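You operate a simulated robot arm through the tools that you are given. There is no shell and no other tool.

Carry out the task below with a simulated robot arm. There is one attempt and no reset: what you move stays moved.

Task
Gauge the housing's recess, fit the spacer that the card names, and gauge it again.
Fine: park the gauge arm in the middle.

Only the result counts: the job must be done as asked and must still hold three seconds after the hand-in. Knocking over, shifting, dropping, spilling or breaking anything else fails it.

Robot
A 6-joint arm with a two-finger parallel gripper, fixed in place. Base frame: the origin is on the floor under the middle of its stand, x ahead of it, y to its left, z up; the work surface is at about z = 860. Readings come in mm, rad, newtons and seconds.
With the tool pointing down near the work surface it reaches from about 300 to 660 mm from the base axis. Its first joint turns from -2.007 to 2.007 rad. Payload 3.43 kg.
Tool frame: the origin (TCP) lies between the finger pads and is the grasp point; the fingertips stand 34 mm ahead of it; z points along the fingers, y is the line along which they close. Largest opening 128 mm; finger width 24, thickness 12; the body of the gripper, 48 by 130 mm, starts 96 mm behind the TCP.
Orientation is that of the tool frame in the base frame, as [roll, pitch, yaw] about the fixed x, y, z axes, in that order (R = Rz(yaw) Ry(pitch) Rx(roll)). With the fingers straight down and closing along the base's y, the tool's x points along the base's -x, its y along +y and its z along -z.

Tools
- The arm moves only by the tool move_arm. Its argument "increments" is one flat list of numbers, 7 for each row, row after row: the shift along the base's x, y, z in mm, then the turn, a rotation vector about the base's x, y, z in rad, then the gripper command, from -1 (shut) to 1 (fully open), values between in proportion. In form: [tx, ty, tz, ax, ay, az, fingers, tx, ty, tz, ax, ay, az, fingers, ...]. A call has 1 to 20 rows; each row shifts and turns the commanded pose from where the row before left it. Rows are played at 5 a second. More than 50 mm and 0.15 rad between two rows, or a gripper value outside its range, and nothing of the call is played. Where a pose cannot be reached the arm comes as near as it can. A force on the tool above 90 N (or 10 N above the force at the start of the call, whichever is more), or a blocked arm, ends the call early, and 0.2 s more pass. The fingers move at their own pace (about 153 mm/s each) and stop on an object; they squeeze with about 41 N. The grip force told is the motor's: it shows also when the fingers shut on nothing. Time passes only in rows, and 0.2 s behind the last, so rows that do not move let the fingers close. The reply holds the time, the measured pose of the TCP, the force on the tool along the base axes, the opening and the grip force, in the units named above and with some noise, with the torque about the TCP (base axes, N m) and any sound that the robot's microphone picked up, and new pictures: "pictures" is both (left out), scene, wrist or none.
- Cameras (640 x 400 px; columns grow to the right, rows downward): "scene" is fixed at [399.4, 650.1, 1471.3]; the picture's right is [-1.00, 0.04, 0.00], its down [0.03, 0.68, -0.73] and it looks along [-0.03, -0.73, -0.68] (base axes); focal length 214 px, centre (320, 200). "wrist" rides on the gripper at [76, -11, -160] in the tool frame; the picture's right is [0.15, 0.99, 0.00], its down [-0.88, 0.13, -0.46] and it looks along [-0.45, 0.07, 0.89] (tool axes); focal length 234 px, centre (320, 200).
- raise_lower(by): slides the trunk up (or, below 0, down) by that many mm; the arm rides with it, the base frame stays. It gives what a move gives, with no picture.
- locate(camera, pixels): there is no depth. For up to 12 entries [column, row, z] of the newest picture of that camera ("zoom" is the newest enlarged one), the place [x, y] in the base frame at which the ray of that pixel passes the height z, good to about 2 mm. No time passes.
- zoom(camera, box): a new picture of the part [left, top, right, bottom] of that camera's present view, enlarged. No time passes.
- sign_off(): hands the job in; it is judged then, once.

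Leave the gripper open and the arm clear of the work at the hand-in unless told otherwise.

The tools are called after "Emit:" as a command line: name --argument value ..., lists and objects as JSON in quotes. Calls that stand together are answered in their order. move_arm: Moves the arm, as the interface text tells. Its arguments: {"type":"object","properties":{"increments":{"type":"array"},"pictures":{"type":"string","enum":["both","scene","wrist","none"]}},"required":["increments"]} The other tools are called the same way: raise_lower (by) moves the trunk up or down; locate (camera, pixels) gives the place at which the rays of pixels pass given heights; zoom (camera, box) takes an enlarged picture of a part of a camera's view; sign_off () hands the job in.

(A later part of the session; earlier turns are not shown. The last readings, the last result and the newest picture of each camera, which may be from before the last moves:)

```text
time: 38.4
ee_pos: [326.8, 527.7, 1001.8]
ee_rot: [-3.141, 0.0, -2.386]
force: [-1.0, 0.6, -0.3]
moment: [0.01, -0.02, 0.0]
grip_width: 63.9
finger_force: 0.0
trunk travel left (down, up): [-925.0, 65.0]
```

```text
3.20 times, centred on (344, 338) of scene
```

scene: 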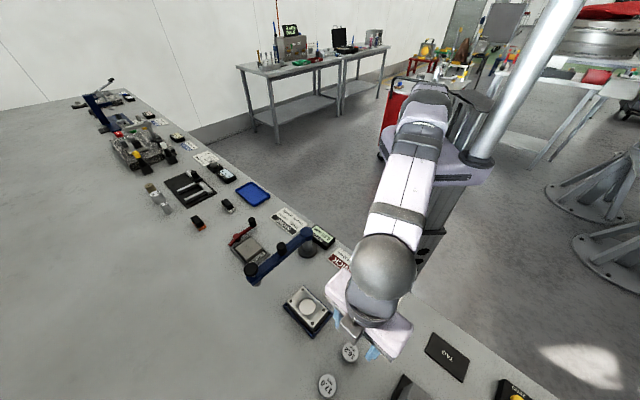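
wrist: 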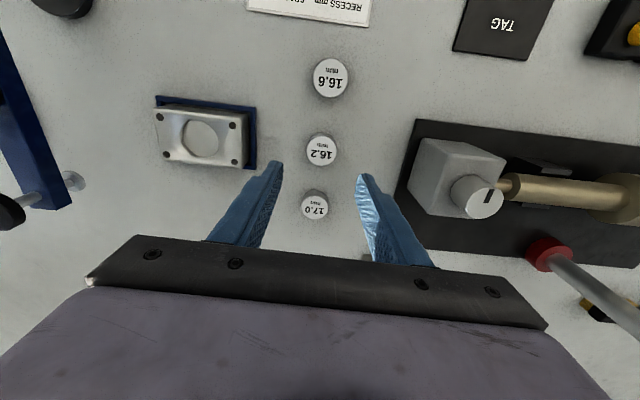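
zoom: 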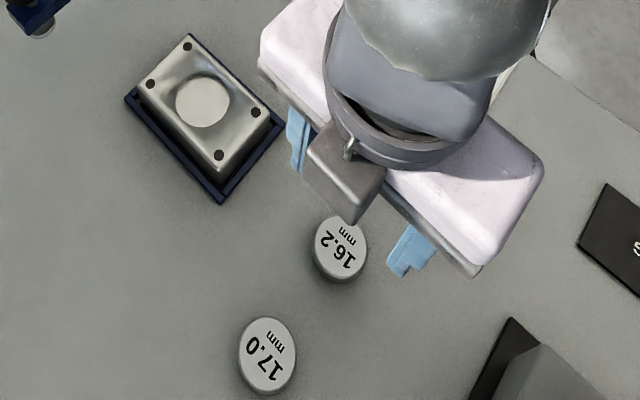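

I refine the spacer's place from this closer view.

Emit:
locate --camera "wrist" --pixels '[[322.2, 150.2, 876.2], [306.9, 150.2, 876.2], [337.2, 150.2, 876.2], [322.2, 135, 876.2], [322.2, 166.3, 876.2], [202, 137, 885], [316, 209, 877]]'

Emit:
zoom --camera "wrist" --box '[290, 120, 354, 180]'

```text
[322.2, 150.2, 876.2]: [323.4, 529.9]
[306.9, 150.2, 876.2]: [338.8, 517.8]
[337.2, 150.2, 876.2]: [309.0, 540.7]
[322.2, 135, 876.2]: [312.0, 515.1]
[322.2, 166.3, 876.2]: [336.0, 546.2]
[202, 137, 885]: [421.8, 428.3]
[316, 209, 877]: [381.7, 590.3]
```

```text
6.67 times, centred on (322, 150) of wrist
```

zoom: 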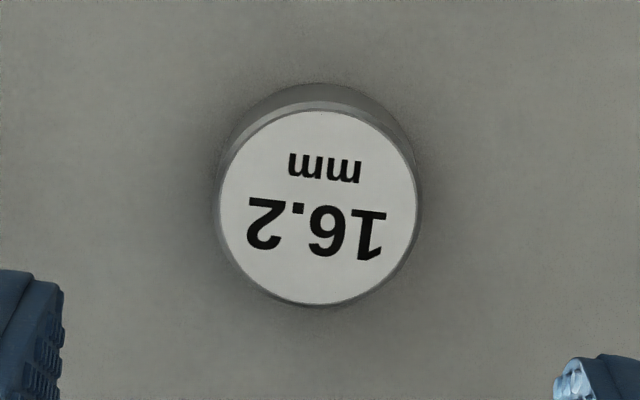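

Spacer centre ≈ (324, 529). I descend to z≈918 (tips just above the spacer) with xy correction, and check.

Emit:
move_arm --increments '[-2.8, 1.3, -28, 0, 0, 0, 0, 0, 0, -28, 0, 0, 0, 0, 0, 0, -28, 0, 0, 0, 0, 0, 0, 0, 0, 0, 0, 0, 0, 0, 0, 0, 0, 0, 0]' --pictures "both"

Emit:
zoom --camera "wrist" --box '[250, 120, 390, 240]'

Emit:
zoom --camera "scene" --box '[310, 310, 400, 390]'

```text
time: 39.6
ee_pos: [321.7, 527.8, 913.7]
ee_rot: [3.141, 0.001, -2.385]
force: [-0.9, -0.4, 0.3]
moment: [-0.03, 0.02, -0.01]
grip_width: 64.1
finger_force: 0.0
trunk travel left (down, up): [-925.0, 65.0]
```

scene: 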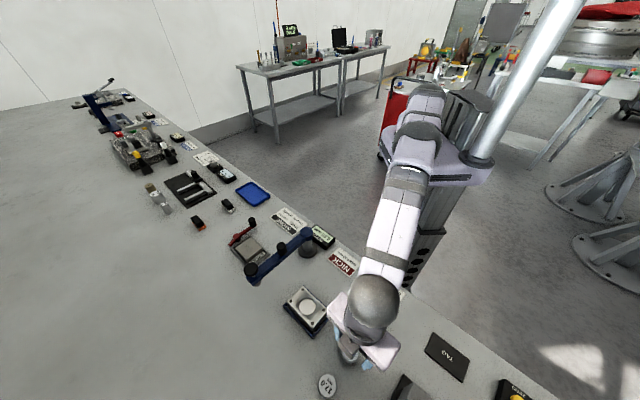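
wrist: 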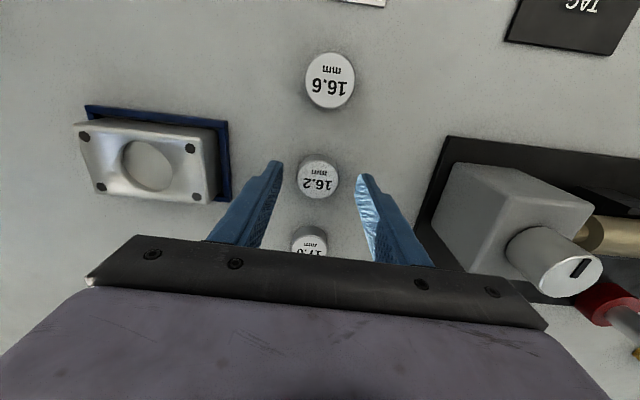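

```text
3.33 times, centred on (320, 180) of wrist
```

zoom: 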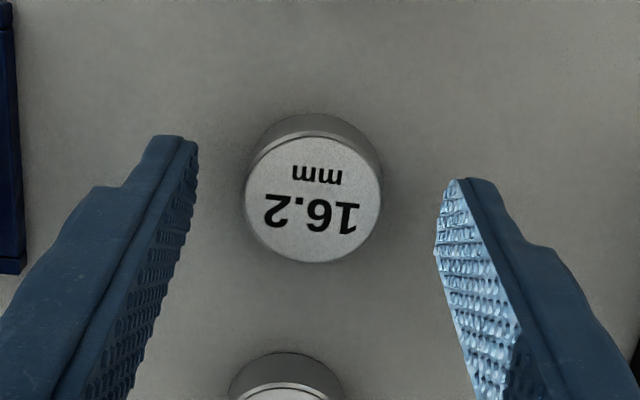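

```text
5.00 times, centred on (355, 350) of scene
```

zoom: 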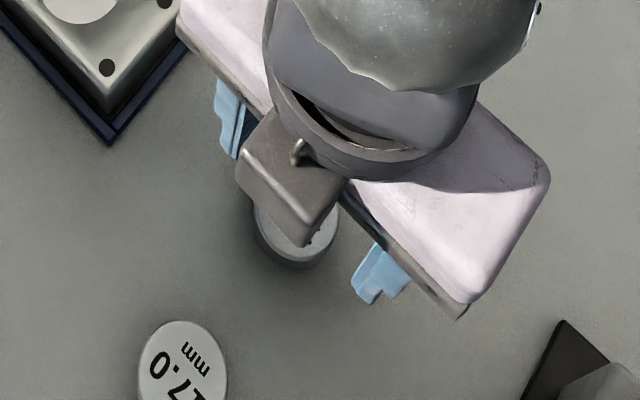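

I compute the spacer's exact place from this picture.

Emit:
locate --camera "wrist" --pixels '[[317.9, 180, 876.2], [319.4, 175, 876.2]]'

Emit:
locate --camera "zoom" --pixels '[[297, 223, 876]]'

```text
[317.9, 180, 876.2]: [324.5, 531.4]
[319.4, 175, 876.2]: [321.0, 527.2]
```

```text
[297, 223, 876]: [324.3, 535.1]
```

The spacer is about (+3, +3) mm from the tool axis. I correct and descend to z≈902.5 so the fingertips overlap the upper ~8 mm.

Emit:
move_arm --increments '[2.8, 3, 0, 0, 0, 0, 0, 0, 0, -6, 0, 0, 0, 0, 0, 0, -5, 0, 0, 0, 0, 0, 0, 0, 0, 0, 0, 0, 0, 0, 0, 0, 0, 0, 0]' --pictures "both"

Emit:
zoom --camera "wrist" --box '[250, 120, 390, 240]'

```text
time: 40.8
ee_pos: [323.7, 529.5, 904.2]
ee_rot: [-3.141, 0.0, -2.387]
force: [0.4, -0.5, 0.2]
moment: [-0.02, -0.01, -0.04]
grip_width: 63.9
finger_force: 0.0
trunk travel left (down, up): [-925.0, 65.0]
```

scene: 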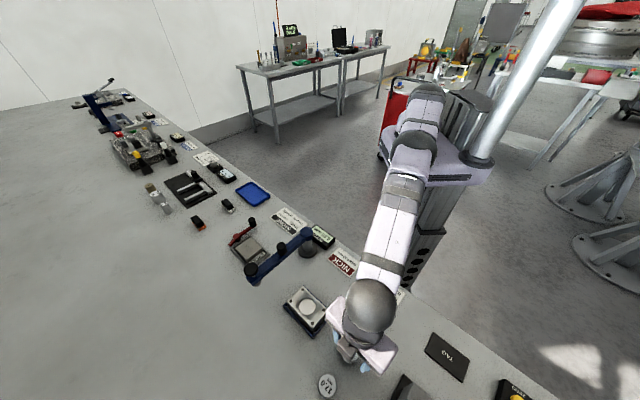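
wrist: 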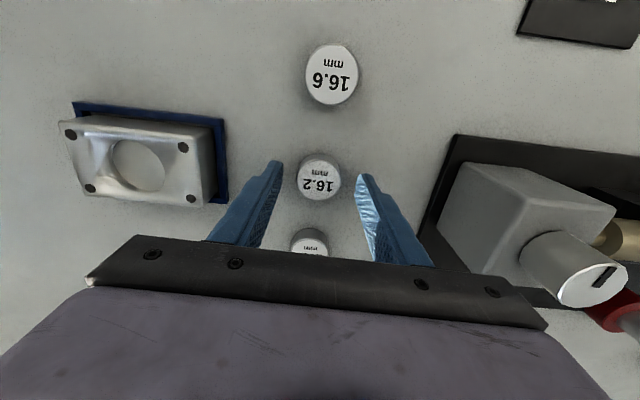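

```text
3.33 times, centred on (320, 180) of wrist
```

zoom: 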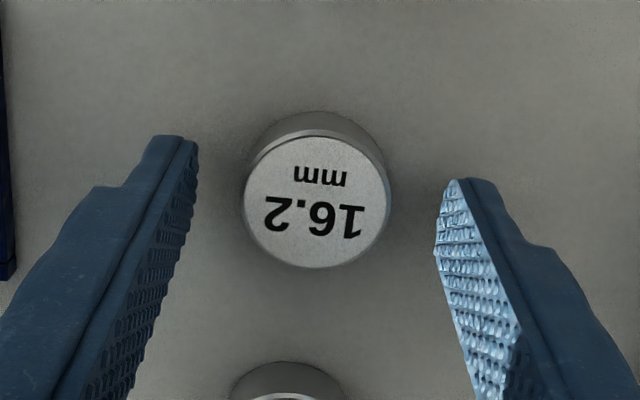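

The tool axis now coincides with the spacer centre. I lower 1.7 mm more and close.

Emit:
move_arm --increments '[0, 0, -1.7, 0, 0, 0, 0, 0, 0, 0, 0, 0, 0, -0.3, 0, 0, 0, 0, 0, 0, -1, 0, 0, 0, 0, 0, 0, -1, 0, 0, 0, 0, 0, 0, -1]' --pictures "wrist"

Emit:
zoom --camera "wrist" --box '[250, 120, 390, 240]'

```text
time: 42.0
ee_pos: [323.0, 530.5, 902.7]
ee_rot: [-3.141, 0.002, -2.386]
force: [-0.2, -0.5, 0.2]
moment: [-0.03, -0.02, 0.0]
grip_width: 36.8
finger_force: 40.9
trunk travel left (down, up): [-925.0, 65.0]
```

wrist: 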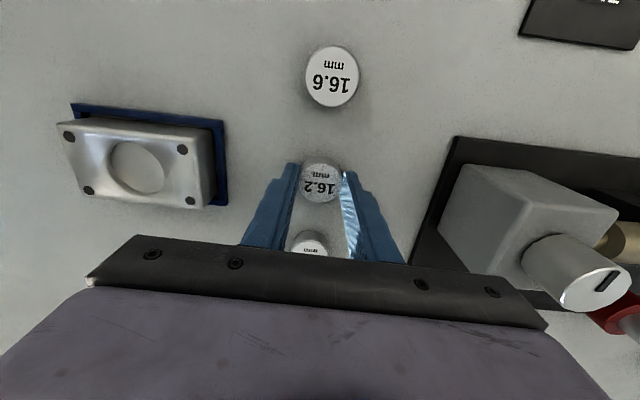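

```text
3.33 times, centred on (320, 180) of wrist
```

zoom: 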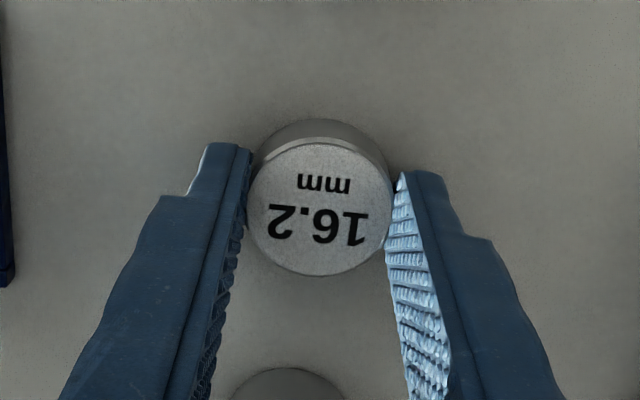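

Gripped (36.8 mm, 41 N). I lift straight up and check that it holds.

Emit:
move_arm --increments '[0, 0, 10, 0, 0, 0, -1, 0, 0, 20, 0, 0, 0, -1, 0, 0, 30, 0, 0, 0, -1, 0, 0, 0, 0, 0, 0, -1]' --pictures "both"

Emit:
zoom --camera "wrist" --box '[250, 120, 390, 240]'

Emit:
zoom --camera "scene" --box '[280, 275, 408, 400]'

```text
time: 43.0
ee_pos: [323.4, 533.1, 961.3]
ee_rot: [-3.141, -0.001, -2.387]
force: [1.2, -0.4, -1.5]
moment: [-0.02, -0.01, 0.01]
grip_width: 36.5
finger_force: 41.0
trunk travel left (down, up): [-925.0, 65.0]
```

scene: 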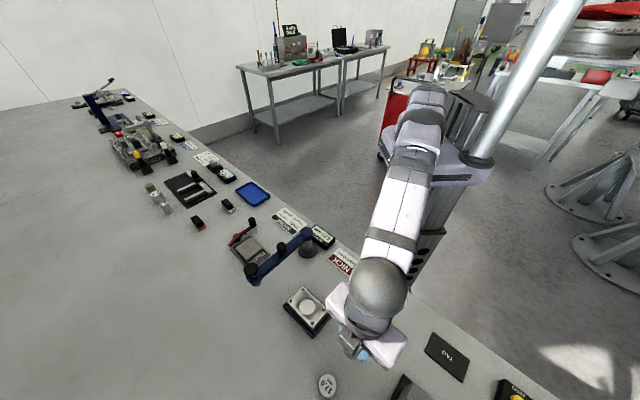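
wrist: 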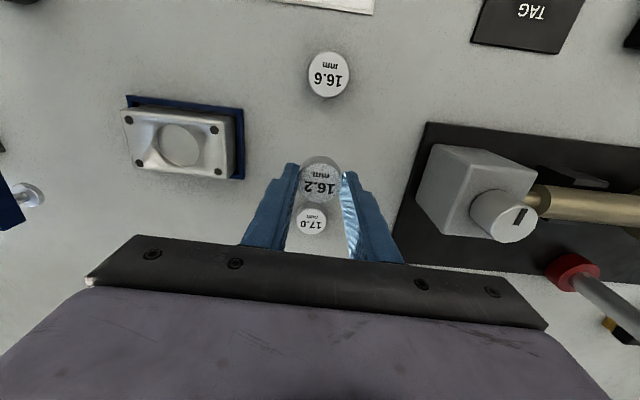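

```text
3.33 times, centred on (320, 180) of wrist
```

zoom: 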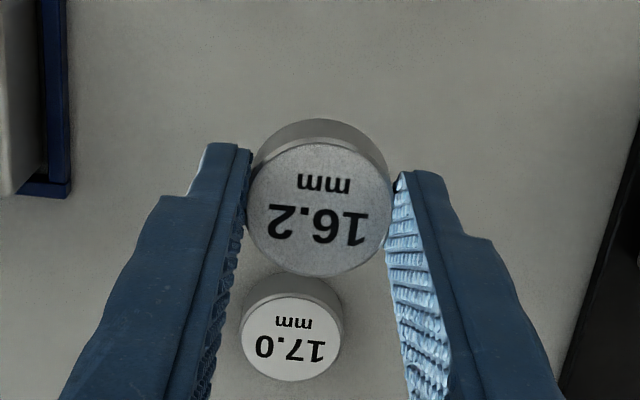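

```text
3.20 times, centred on (344, 338) of scene
```

zoom: 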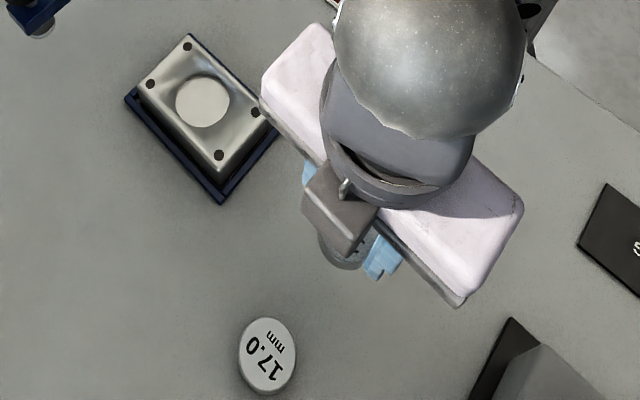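

Spacer is held level. I carry it at this height to above the recess (423.7, 432), allowing for a ~2 mm offset of the spacer in the grip.

Emit:
move_arm --increments '[16.4, -17.1, 2, 0, 0, 0, -1, 16.4, -17.1, 0, 0, 0, 0, -1, 16.4, -17.1, 0, 0, 0, 0, -1, 16.4, -17.1, 0, 0, 0, 0, -1, 16.4, -17.1, 0, 0, 0, 0, -1, 16.4, -17.1, 0, 0, 0, 0, -1, 0, 0, 0, 0, 0, 0, -1, 0, 0, 0, 0, 0, 0, -1]' --pictures "both"

Emit:
zoom --camera "wrist" --box '[250, 120, 390, 240]'

Emit:
zoom --camera "scene" --box '[268, 270, 348, 340]'

```text
time: 44.8
ee_pos: [424.2, 427.0, 963.3]
ee_rot: [-3.141, 0.001, -2.386]
force: [0.3, 0.4, -1.8]
moment: [-0.02, 0.0, 0.0]
grip_width: 36.6
finger_force: 41.2
trunk travel left (down, up): [-925.0, 65.0]
```

scene: 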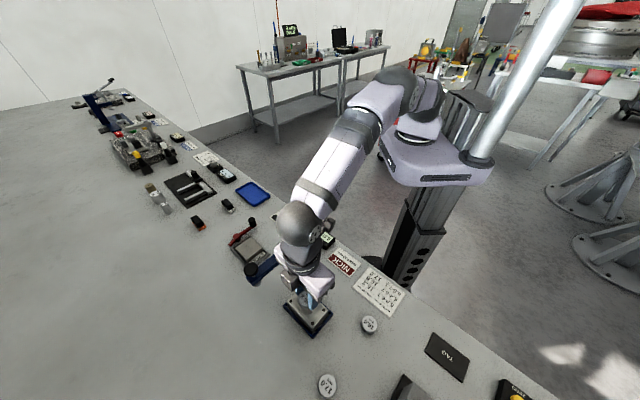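
wrist: 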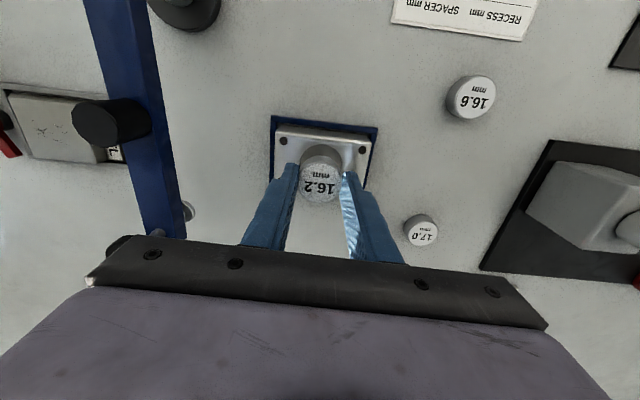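

```text
3.33 times, centred on (320, 180) of wrist
```

zoom: 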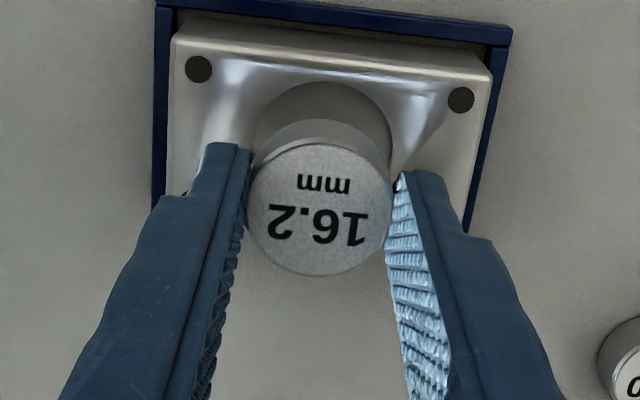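

```text
5.71 times, centred on (308, 305) of scene
```

zoom: 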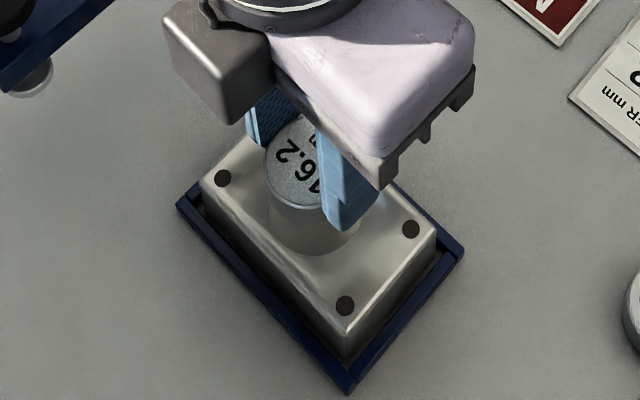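

I compare the spacer position with the recess in both views.

Emit:
locate --camera "wrist" --pixels '[[320, 182.4, 936.8], [320.6, 144.6, 885], [300, 160, 885], [341.3, 158, 885]]'

Emit:
locate --camera "zoom" --pixels '[[297, 162, 936.8], [265, 165, 936.8], [305, 255, 885], [312, 256, 885], [360, 225, 885]]'

Emit:
zoom --camera "scene" --box '[290, 282, 338, 318]'

```text
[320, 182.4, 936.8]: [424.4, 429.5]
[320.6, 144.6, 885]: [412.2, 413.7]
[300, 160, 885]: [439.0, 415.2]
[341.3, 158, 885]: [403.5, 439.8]
```

```text
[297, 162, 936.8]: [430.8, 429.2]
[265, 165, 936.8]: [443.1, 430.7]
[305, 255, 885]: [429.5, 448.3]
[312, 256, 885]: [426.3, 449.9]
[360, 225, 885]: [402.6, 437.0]
```

```text
11.11 times, centred on (314, 300) of scene
```

zoom: 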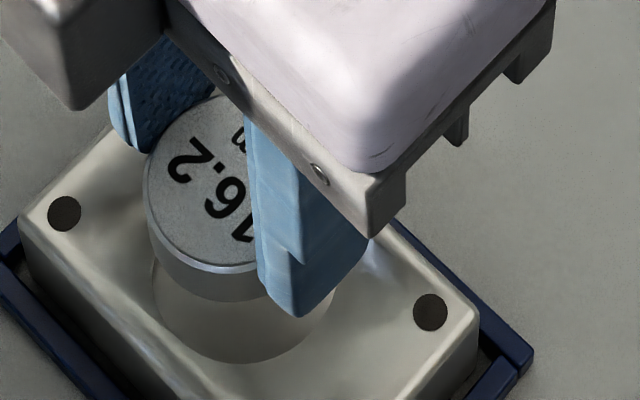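

I triangulate the housing's top height with a corner bolt visible in both pictures.

Emit:
locate --camera "wrist" --pixels '[[362.3, 150.3, 880], [362.3, 150.3, 885], [362.3, 150.3, 890], [362.3, 150.3, 895], [362.3, 150.3, 900]]'

Emit:
locate --camera "scene" --pixels '[[323.9, 310.08, 880], [323.9, 310.08, 885], [323.9, 310.08, 890], [323.9, 310.08, 895], [323.9, 310.08, 900], [302.6, 289.5, 890], [291, 301.2, 890], [312.4, 323.5, 890]]'

```text
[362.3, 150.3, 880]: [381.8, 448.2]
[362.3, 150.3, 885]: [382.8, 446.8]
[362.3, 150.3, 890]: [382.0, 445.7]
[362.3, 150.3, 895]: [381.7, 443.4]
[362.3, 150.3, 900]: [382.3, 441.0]
```

```text
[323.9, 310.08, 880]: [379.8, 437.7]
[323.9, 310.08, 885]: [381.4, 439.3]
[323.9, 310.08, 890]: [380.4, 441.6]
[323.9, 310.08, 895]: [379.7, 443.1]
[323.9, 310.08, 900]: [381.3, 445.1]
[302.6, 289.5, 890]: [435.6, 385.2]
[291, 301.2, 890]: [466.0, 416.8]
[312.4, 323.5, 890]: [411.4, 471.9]
```

Housing top is at z≈895, recess centre ≈ (423.2, 431.2). I check the spacer's own centre in the scene view too.

Emit:
locate --camera "scene" --pixels '[[305.8, 299.1, 936.8], [305.8, 299.1, 936.8], [307.5, 306.05, 895], [307.5, 306.05, 895]]'

Emit:
locate --camera "wrist" --pixels '[[320, 182.4, 936.8], [320, 182.4, 936.8], [320.6, 144.6, 895], [283.4, 140.7, 895], [362.3, 150.3, 895]]'

```text
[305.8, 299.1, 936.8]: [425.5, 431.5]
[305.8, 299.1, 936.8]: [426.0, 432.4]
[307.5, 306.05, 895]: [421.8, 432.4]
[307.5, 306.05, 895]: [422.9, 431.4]
```

```text
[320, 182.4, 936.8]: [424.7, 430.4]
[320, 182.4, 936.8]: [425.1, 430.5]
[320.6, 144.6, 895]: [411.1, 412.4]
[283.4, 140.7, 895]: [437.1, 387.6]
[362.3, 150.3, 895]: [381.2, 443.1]
```

Spacer needs about (−1.7, +0.3) mm. I correct and lower to ~3 mm above the housing top (TCP z≈941), then look again.

Emit:
move_arm --increments '[-1.7, 0.3, -8, 0, 0, 0, -1, 0, 0, -8, 0, 0, 0, -1, 0, 0, -6, 0, 0, 0, -1, 0, 0, 0, 0, 0, 0, -1, 0, 0, 0, 0, 0, 0, -1]' --pictures "both"

Emit:
zoom --camera "wrist" --box '[270, 120, 370, 210]'

Emit:
zoom --camera "scene" --box '[290, 282, 338, 318]'

```text
time: 46.0
ee_pos: [420.1, 429.1, 943.1]
ee_rot: [-3.141, 0.002, -2.386]
force: [0.9, -0.3, -2.0]
moment: [0.0, -0.04, -0.01]
grip_width: 36.8
finger_force: 41.1
trunk travel left (down, up): [-925.0, 65.0]
```

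scene: 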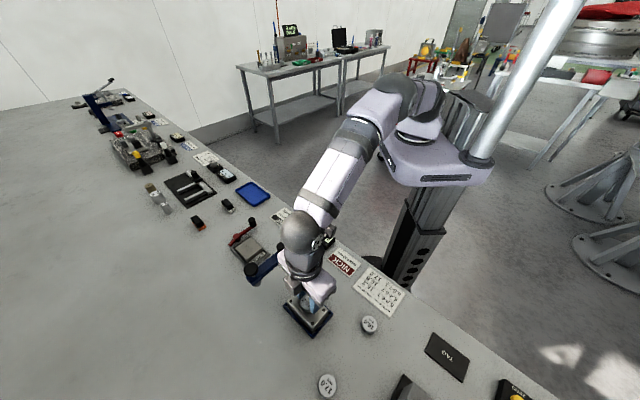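
wrist: 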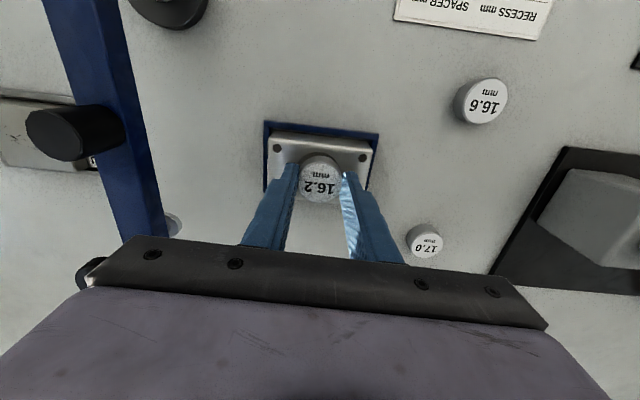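

```text
4.44 times, centred on (320, 165) of wrist
```

zoom: 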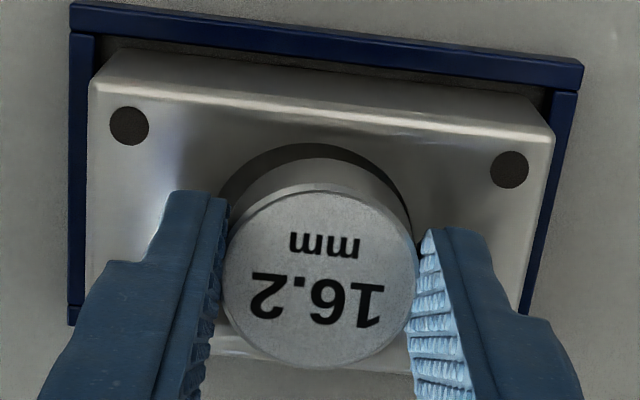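

```text
11.11 times, centred on (314, 300) of scene
```

zoom: 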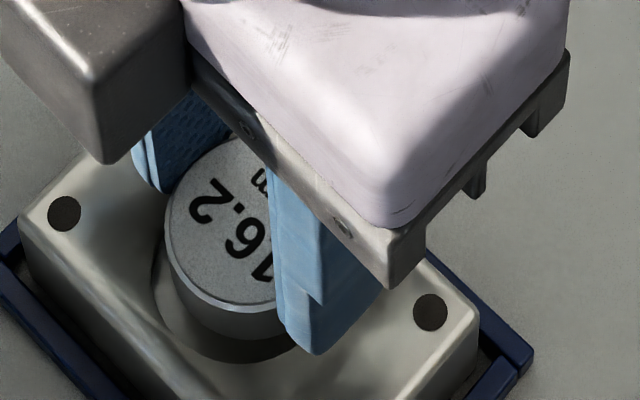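

The spacer is nearly concentric with the recess in both views (gap visible all round). I nudge (+1, 0) and lower in small steps; contact should come near TCP z≈931.5.

Emit:
move_arm --increments '[1, 0, -3, 0, 0, 0, -1, 0, 0, -3, 0, 0, 0, -1, 0, 0, 0, 0, 0, 0, -1]' --pictures "both"

Emit:
zoom --camera "wrist" --box '[270, 120, 370, 210]'

Emit:
zoom --camera "scene" --box '[290, 282, 338, 318]'

```text
time: 46.8
ee_pos: [420.3, 429.7, 934.9]
ee_rot: [-3.14, -0.002, -2.386]
force: [0.5, -0.7, -0.9]
moment: [0.0, 0.02, 0.02]
grip_width: 36.8
finger_force: 40.8
trunk travel left (down, up): [-925.0, 65.0]
```

scene: 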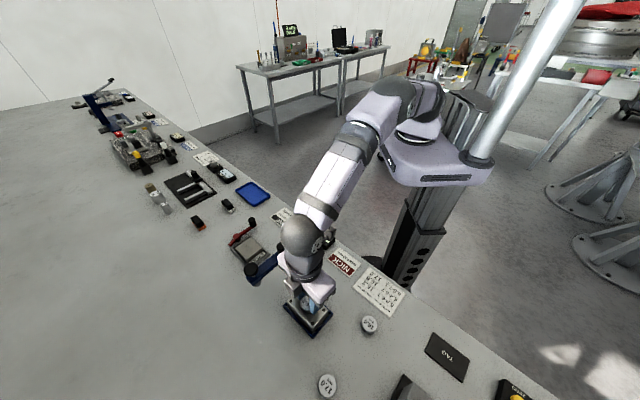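
wrist: 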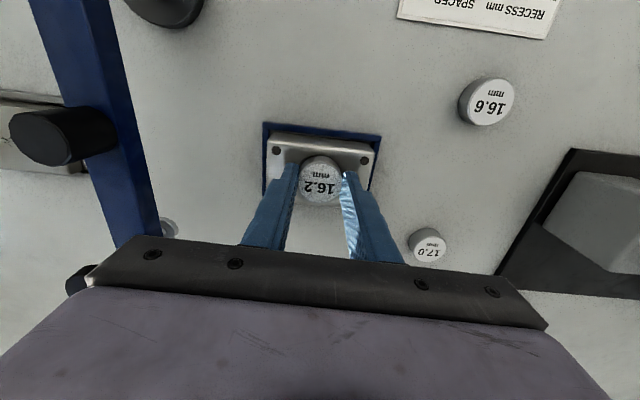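

```text
4.44 times, centred on (320, 165) of wrist
```

zoom: 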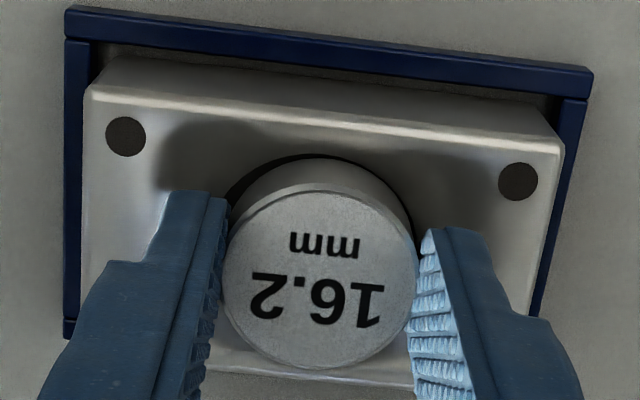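

```text
11.11 times, centred on (314, 300) of scene
```

zoom: 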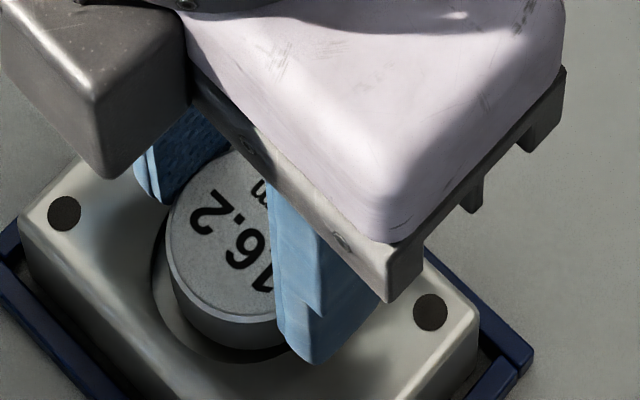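

No contact yet at z≈935 and the gap is smaller on the base side in both views; I shift (+1.1, +1.0) and lower 3 mm.

Emit:
move_arm --increments '[1.1, 1.0, 0, 0, 0, 0, -1, 0, 0, -1.5, 0, 0, 0, -1, 0, 0, -1.5, 0, 0, 0, -1, 0, 0, 0, 0, 0, 0, -1]' --pictures "both"

Emit:
zoom --camera "wrist" --box '[270, 120, 370, 210]'

Emit:
zoom --camera "scene" --box '[290, 282, 338, 318]'

```text
time: 47.8
ee_pos: [422.4, 429.2, 934.1]
ee_rot: [-3.14, 0.0, -2.386]
force: [1.6, 0.4, -1.6]
moment: [-0.02, 0.0, -0.01]
grip_width: 36.8
finger_force: 40.8
trunk travel left (down, up): [-925.0, 65.0]
```

scene: 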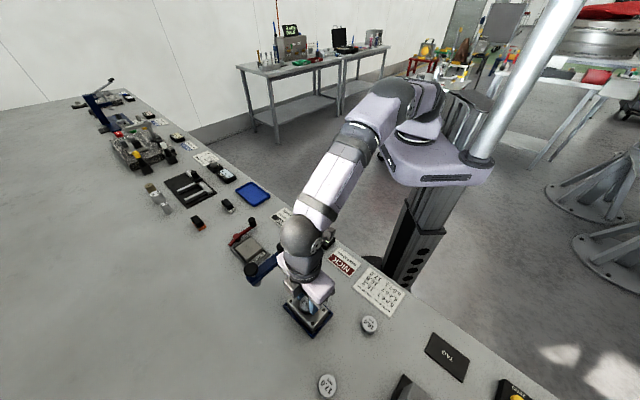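
wrist: 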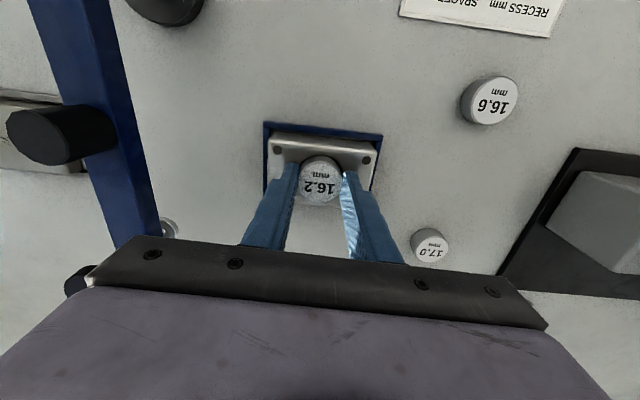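

```text
4.44 times, centred on (320, 165) of wrist
```

zoom: 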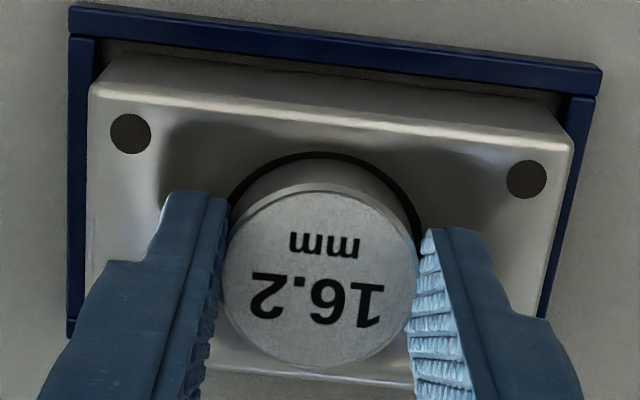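

```text
11.11 times, centred on (314, 300) of scene
```

zoom: 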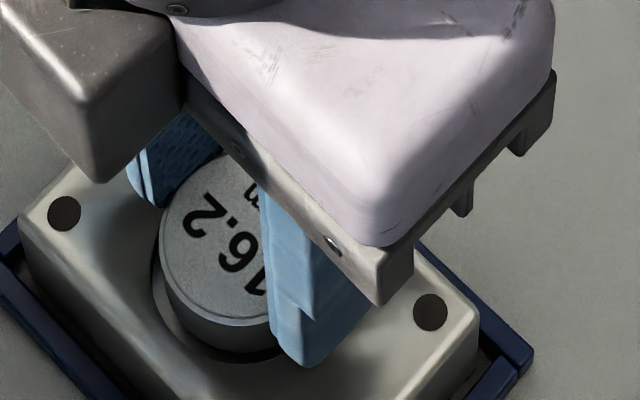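

The crescent gap is now even. I continue down in 1.5–2 mm steps until contact.

Emit:
move_arm --increments '[0, 0, -2, 0, 0, 0, -1, 0, 0, -1.5, 0, 0, 0, -1, 0, 0, 0, 0, 0, 0, -1]' --pictures "none"

Emit:
zoom --camera "scene" --box '[290, 282, 338, 318]'

Emit:
zoom --camera "wrist" --box '[270, 120, 370, 210]'

```text
time: 48.6
ee_pos: [423.8, 429.3, 930.5]
ee_rot: [3.141, 0.0, -2.385]
force: [-0.1, 0.1, -1.8]
moment: [0.0, -0.02, -0.02]
grip_width: 36.9
finger_force: 40.7
trunk travel left (down, up): [-925.0, 65.0]
```

```text
11.11 times, centred on (314, 300) of scene
```

zoom: 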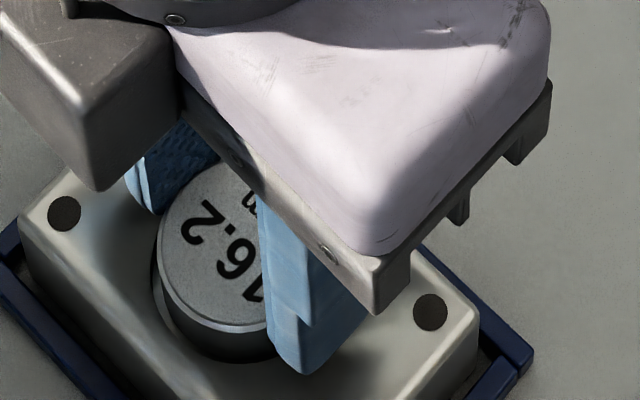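

```text
4.44 times, centred on (320, 165) of wrist
```

zoom: 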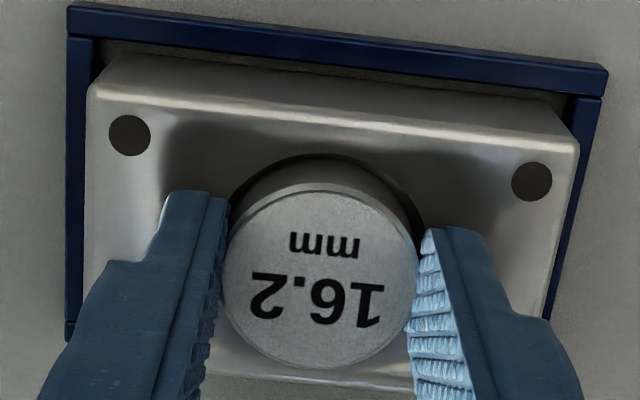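

Still no contact; the spacer goes into the recess. Two more 1.5 mm steps.

Emit:
move_arm --increments '[0, 0, -1.5, 0, 0, 0, -1, 0, 0, -1.5, 0, 0, 0, -1, 0, 0, 0, 0, 0, 0, -1]' --pictures "none"

Emit:
zoom --camera "scene" --box '[290, 282, 338, 318]'

Emit:
zoom --camera "wrist" --box '[270, 120, 370, 210]'

```text
time: 49.4
ee_pos: [421.0, 428.1, 929.2]
ee_rot: [-3.141, 0.004, -2.386]
force: [0.1, -0.5, 8.3]
moment: [-0.18, -0.01, -0.01]
grip_width: 36.7
finger_force: 41.6
trunk travel left (down, up): [-925.0, 65.0]
```

```text
11.11 times, centred on (314, 300) of scene
```

zoom: 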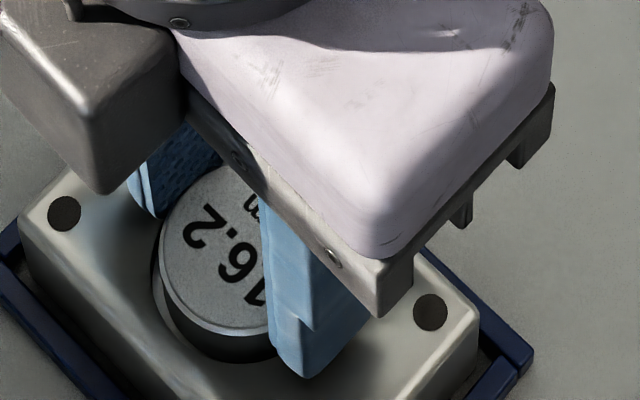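

```text
4.44 times, centred on (320, 165) of wrist
```

zoom: 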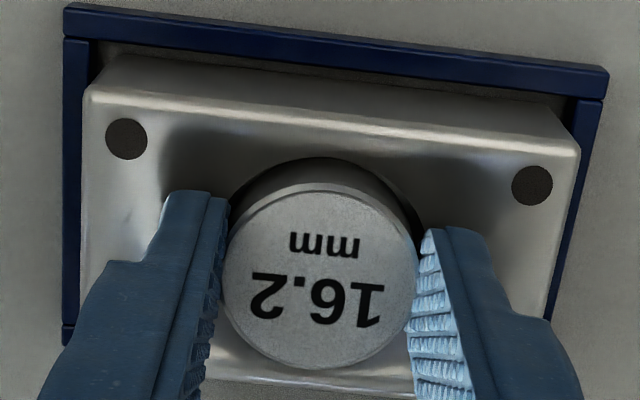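

Contact (~8–10 N): seated at the floor. I lift 0.7 mm to unload and open the fingers moderately.

Emit:
move_arm --increments '[0, 0, 0.7, 0, 0, 0, -1, 0, 0, 0, 0, 0, 0, -0.3, 0, 0, 0, 0, 0, 0, -0.2, 0, 0, 0, 0, 0, 0, -0.2]' --pictures "both"

Emit:
zoom --camera "scene" --box '[290, 282, 338, 318]'

Emit:
zoom --camera "wrist" --box '[270, 120, 370, 210]'

```text
time: 50.4
ee_pos: [422.4, 429.3, 928.0]
ee_rot: [-3.142, 0.002, -2.387]
force: [-2.4, 3.2, 8.8]
moment: [0.02, 0.16, -0.01]
grip_width: 49.8
finger_force: 0.0
trunk travel left (down, up): [-925.0, 65.0]
```

scene: 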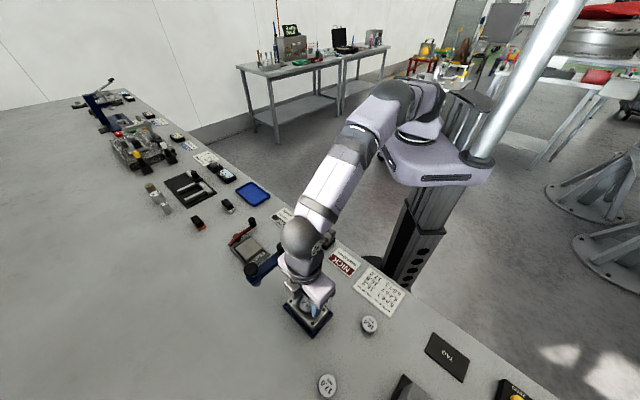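
wrist: 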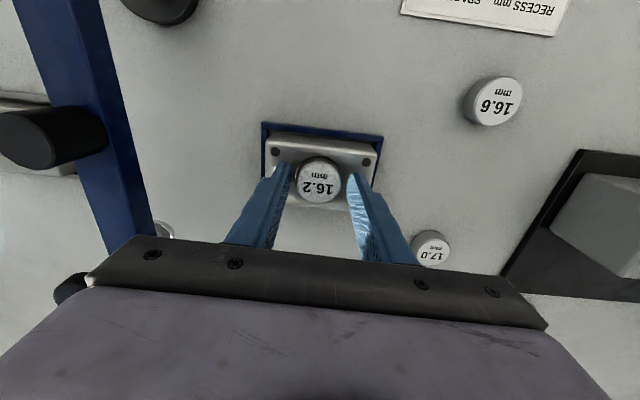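

```text
11.11 times, centred on (314, 300) of scene
```

zoom: 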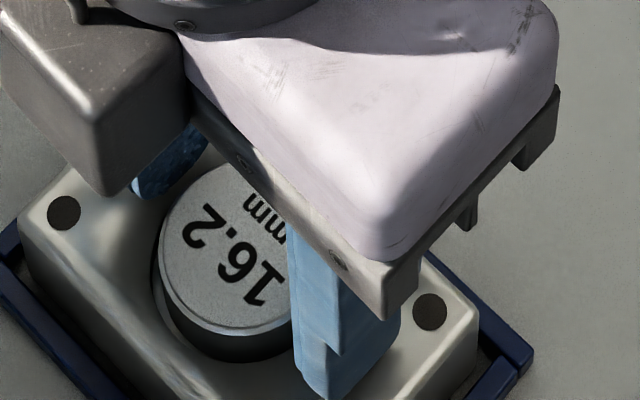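

```text
4.44 times, centred on (320, 165) of wrist
```

zoom: 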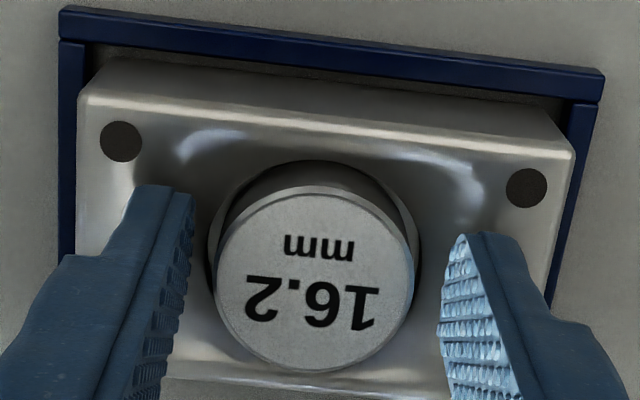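

The fingers are open and the fingertips rest lightly on the housing top. I raise straight up and look at the spacer.

Emit:
move_arm --increments '[0, 0, 3, 0, 0, 0, -0.2, 0, 0, 17, 0, 0, 0, -0.1, 0, 0, 30, 0, 0, 0, 0, 0, 0, 40, 0, 0, 0, 0, 0, 0, 40, 0, 0, 0, 0, 0, 0, 0, 0, 0, 0, 0]' --pictures "both"

Emit:
zoom --camera "wrist" --box '[270, 120, 370, 210]'

Emit:
zoom --camera "scene" --box '[284, 280, 332, 340]'

```text
time: 51.8
ee_pos: [421.0, 430.5, 1057.2]
ee_rot: [3.142, -0.001, -2.386]
force: [0.7, -0.1, 0.2]
moment: [-0.02, -0.01, -0.01]
grip_width: 64.2
finger_force: 0.1
trunk travel left (down, up): [-925.0, 65.0]
```

scene: 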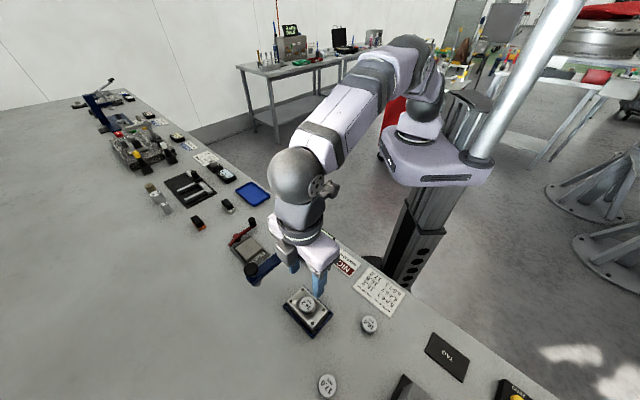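
wrist: 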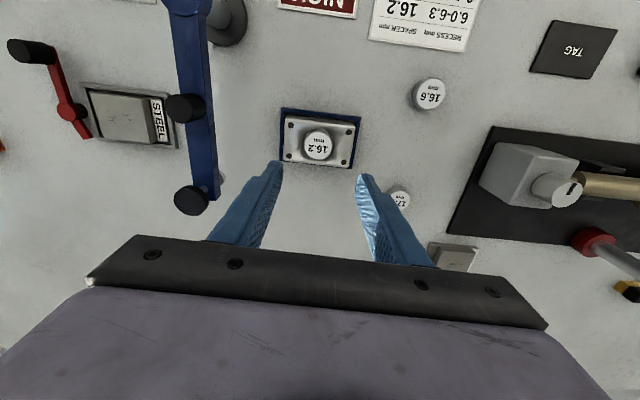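

```text
4.44 times, centred on (320, 165) of wrist
```

zoom: 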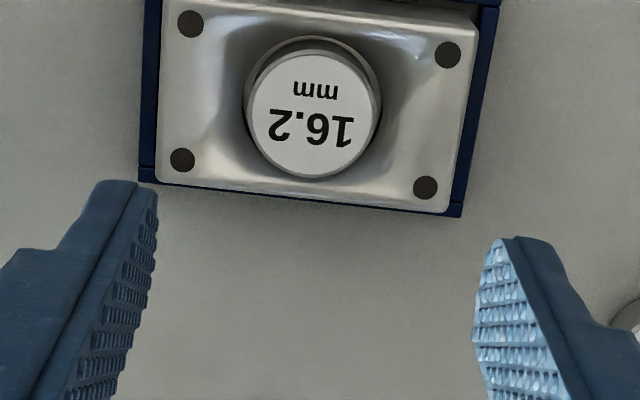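

```text
6.67 times, centred on (308, 310) of scene
```

zoom: 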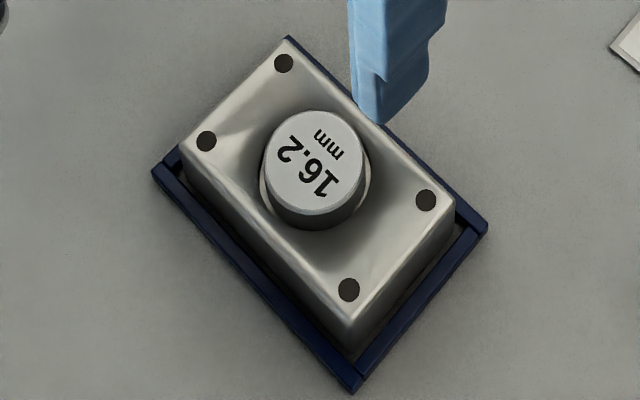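

The housing is unmoved and the spacer sits in the recess. I verify its top height by triangulation (expected ≈905).

Emit:
locate --camera "wrist" --pixels '[[317.7, 145.4, 895], [317.7, 145.4, 905], [317.7, 145.4, 915], [184, 108, 983], [190, 200, 985], [204, 12, 955]]'

Emit:
locate --camera "scene" --pixels '[[307.1, 304.3, 895], [307.1, 304.3, 905], [307.1, 304.3, 915]]'

Emit:
zoom --camera "wrist" --box '[150, 0, 270, 220]'

```text
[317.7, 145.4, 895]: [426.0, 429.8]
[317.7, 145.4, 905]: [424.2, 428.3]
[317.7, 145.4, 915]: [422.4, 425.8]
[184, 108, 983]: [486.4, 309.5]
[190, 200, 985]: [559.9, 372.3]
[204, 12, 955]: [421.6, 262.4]
```

```text
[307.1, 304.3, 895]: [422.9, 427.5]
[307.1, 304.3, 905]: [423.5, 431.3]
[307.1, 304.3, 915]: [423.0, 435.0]
```

```text
1.82 times, centred on (210, 110) of wrist
```

zoom: 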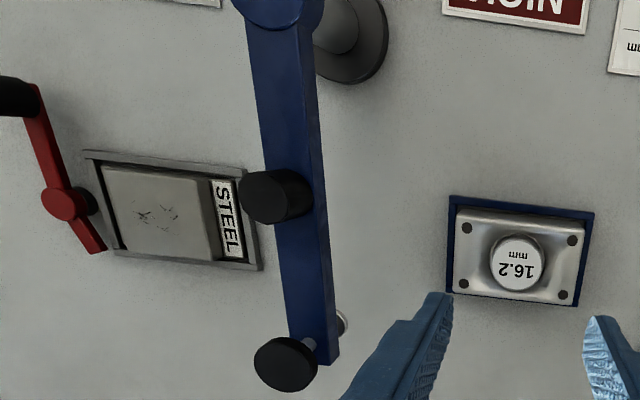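

Spacer top ≈ 901–905: seated. I go back over the peg (~(488.5, 307.5)) at z≈1057, opening 48 mm.

Emit:
move_arm --increments '[17, -30.7, 0, 0, 0, 0.01, -0.25, 17, -30.7, 0, 0, 0, 0.01, -0.25, 17, -30.8, 0, 0, 0, 0.01, -0.25, 16.5, -30.8, 0, 0, 0, 0, -0.25, 0, 0, 0, 0, 0, 0, -0.25, 0, 0, 0, 0, 0, 0, -0.25]' --pictures "both"

Emit:
zoom --camera "wrist" --box '[240, 0, 440, 260]'

```text
time: 53.2
ee_pos: [490.7, 306.4, 1057.3]
ee_rot: [-3.141, -0.001, -2.356]
force: [0.5, 0.1, 0.0]
moment: [0.01, -0.02, -0.02]
grip_width: 47.9
finger_force: 0.0
trunk travel left (down, up): [-925.0, 65.0]
```

scene: 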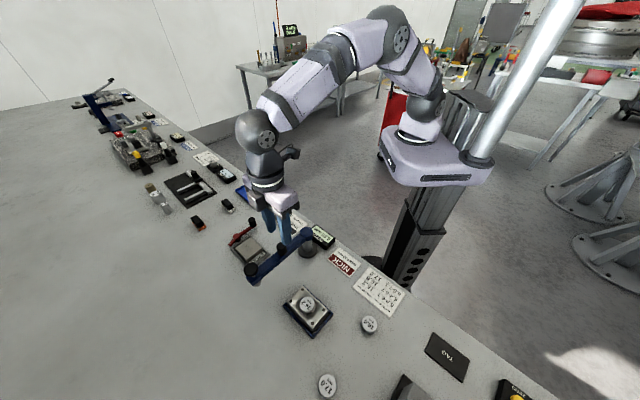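
wrist: 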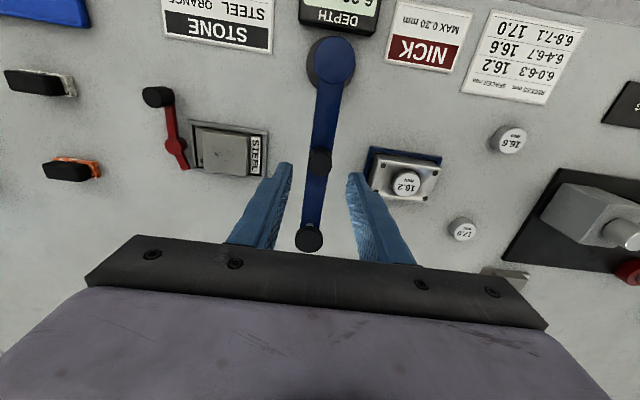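

```text
1.54 times, centred on (340, 130) of wrist
```

zoom: 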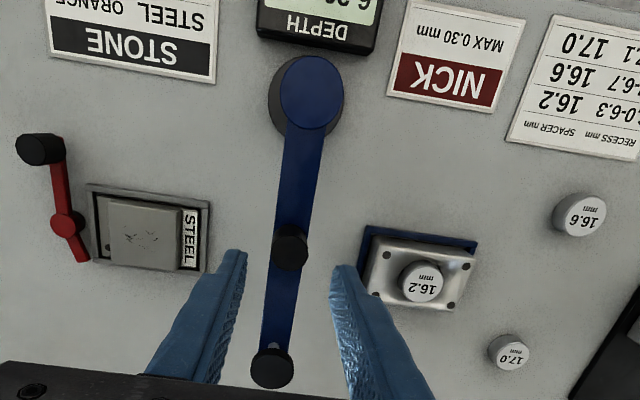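

Well aligned with the peg. I descend and narrow the fingers to straddle.

Emit:
move_arm --increments '[0, 0, -21, 0, 0, 0, -0.25, 0, 0, -20, 0, 0, 0, -0.25, 0, 0, -20, 0, 0, 0, -0.25, 0, 0, 0, 0, 0, 0, -0.45, 0, 0, 0, 0, 0, 0, -0.45]' --pictures "wrist"

Emit:
zoom --camera "wrist" --box '[240, 0, 440, 260]'

```text
time: 54.4
ee_pos: [488.5, 306.9, 996.4]
ee_rot: [-3.141, 0.001, -2.356]
force: [0.8, -0.1, -0.7]
moment: [-0.04, -0.02, -0.02]
grip_width: 35.2
finger_force: 0.1
trunk travel left (down, up): [-925.0, 65.0]
```

wrist: 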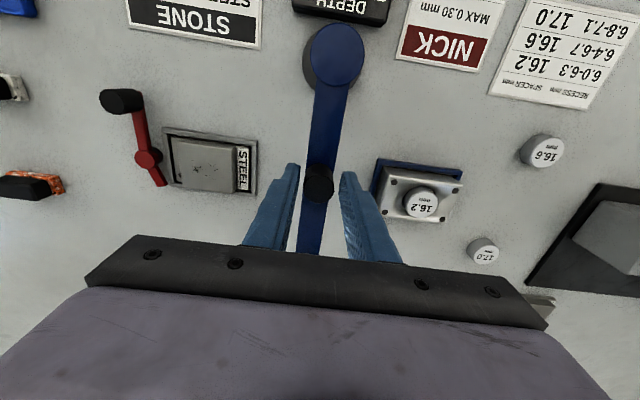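

```text
1.54 times, centred on (340, 130) of wrist
```

zoom: 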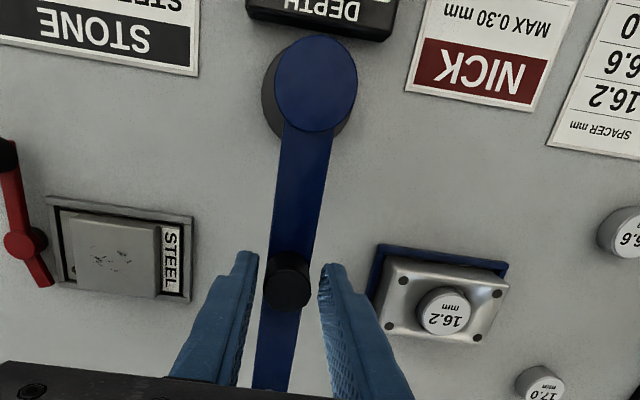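

Now swing toward the housing, stopping short of the spacer (~75°) to check the foot's clearance above it.

Emit:
move_arm --increments '[-5.5, 5.1, 0, 0, 0, 0.0785, -0.45, -5.9, 4.7, 0, 0, 0, 0.0785, -0.45, -6.2, 4.1, 0, 0, 0, 0.0785, -0.45, -6.5, 3.7, 0, 0, 0, 0.0785, -0.45, -6.9, 3.1, 0, 0, 0, 0.0785, -0.45, -3.5, 1.3, 0, 0, 0, 0.0393, -0.45, -3.5, 1.3, 0, 0, 0, 0.0393, -0.45, 0, 0, 0, 0, 0, 0, -0.45]' --pictures "both"

Emit:
zoom --camera "scene" --box '[264, 250, 344, 340]'

Emit:
zoom --camera "wrist" --box '[240, 0, 440, 260]'

```text
time: 56.2
ee_pos: [452.5, 328.6, 996.4]
ee_rot: [3.141, 0.0, -1.883]
force: [0.4, 0.6, -0.5]
moment: [0.0, 0.02, -0.02]
grip_width: 35.4
finger_force: 0.1
trunk travel left (down, up): [-925.0, 65.0]
```

scene: 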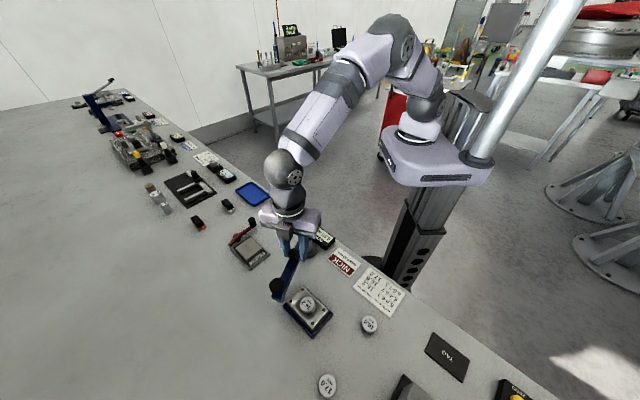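
wrist: 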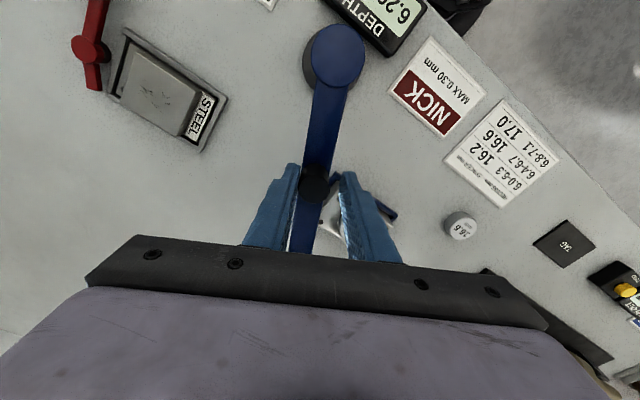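

```text
4.44 times, centred on (304, 295) of scene
```

zoom: 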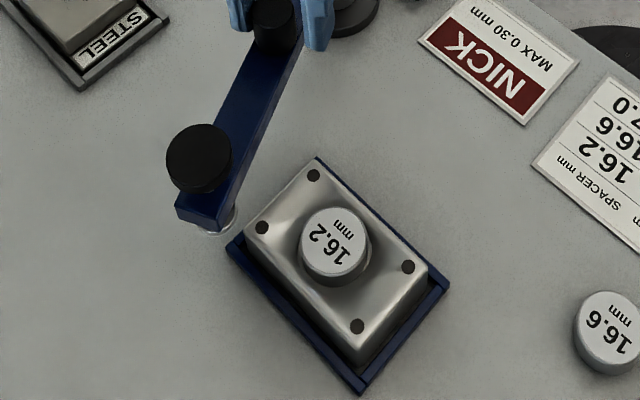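

```text
1.54 times, centred on (340, 130) of wrist
```

zoom: 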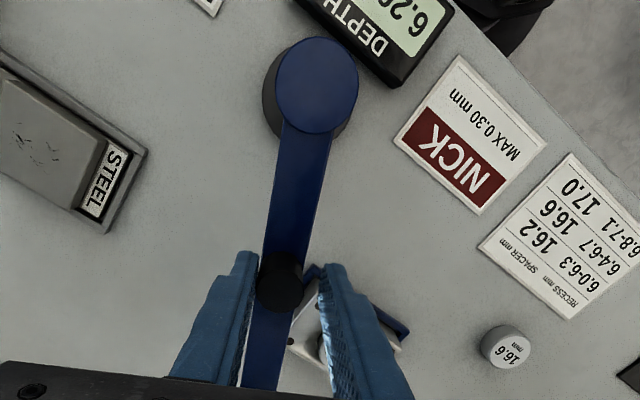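

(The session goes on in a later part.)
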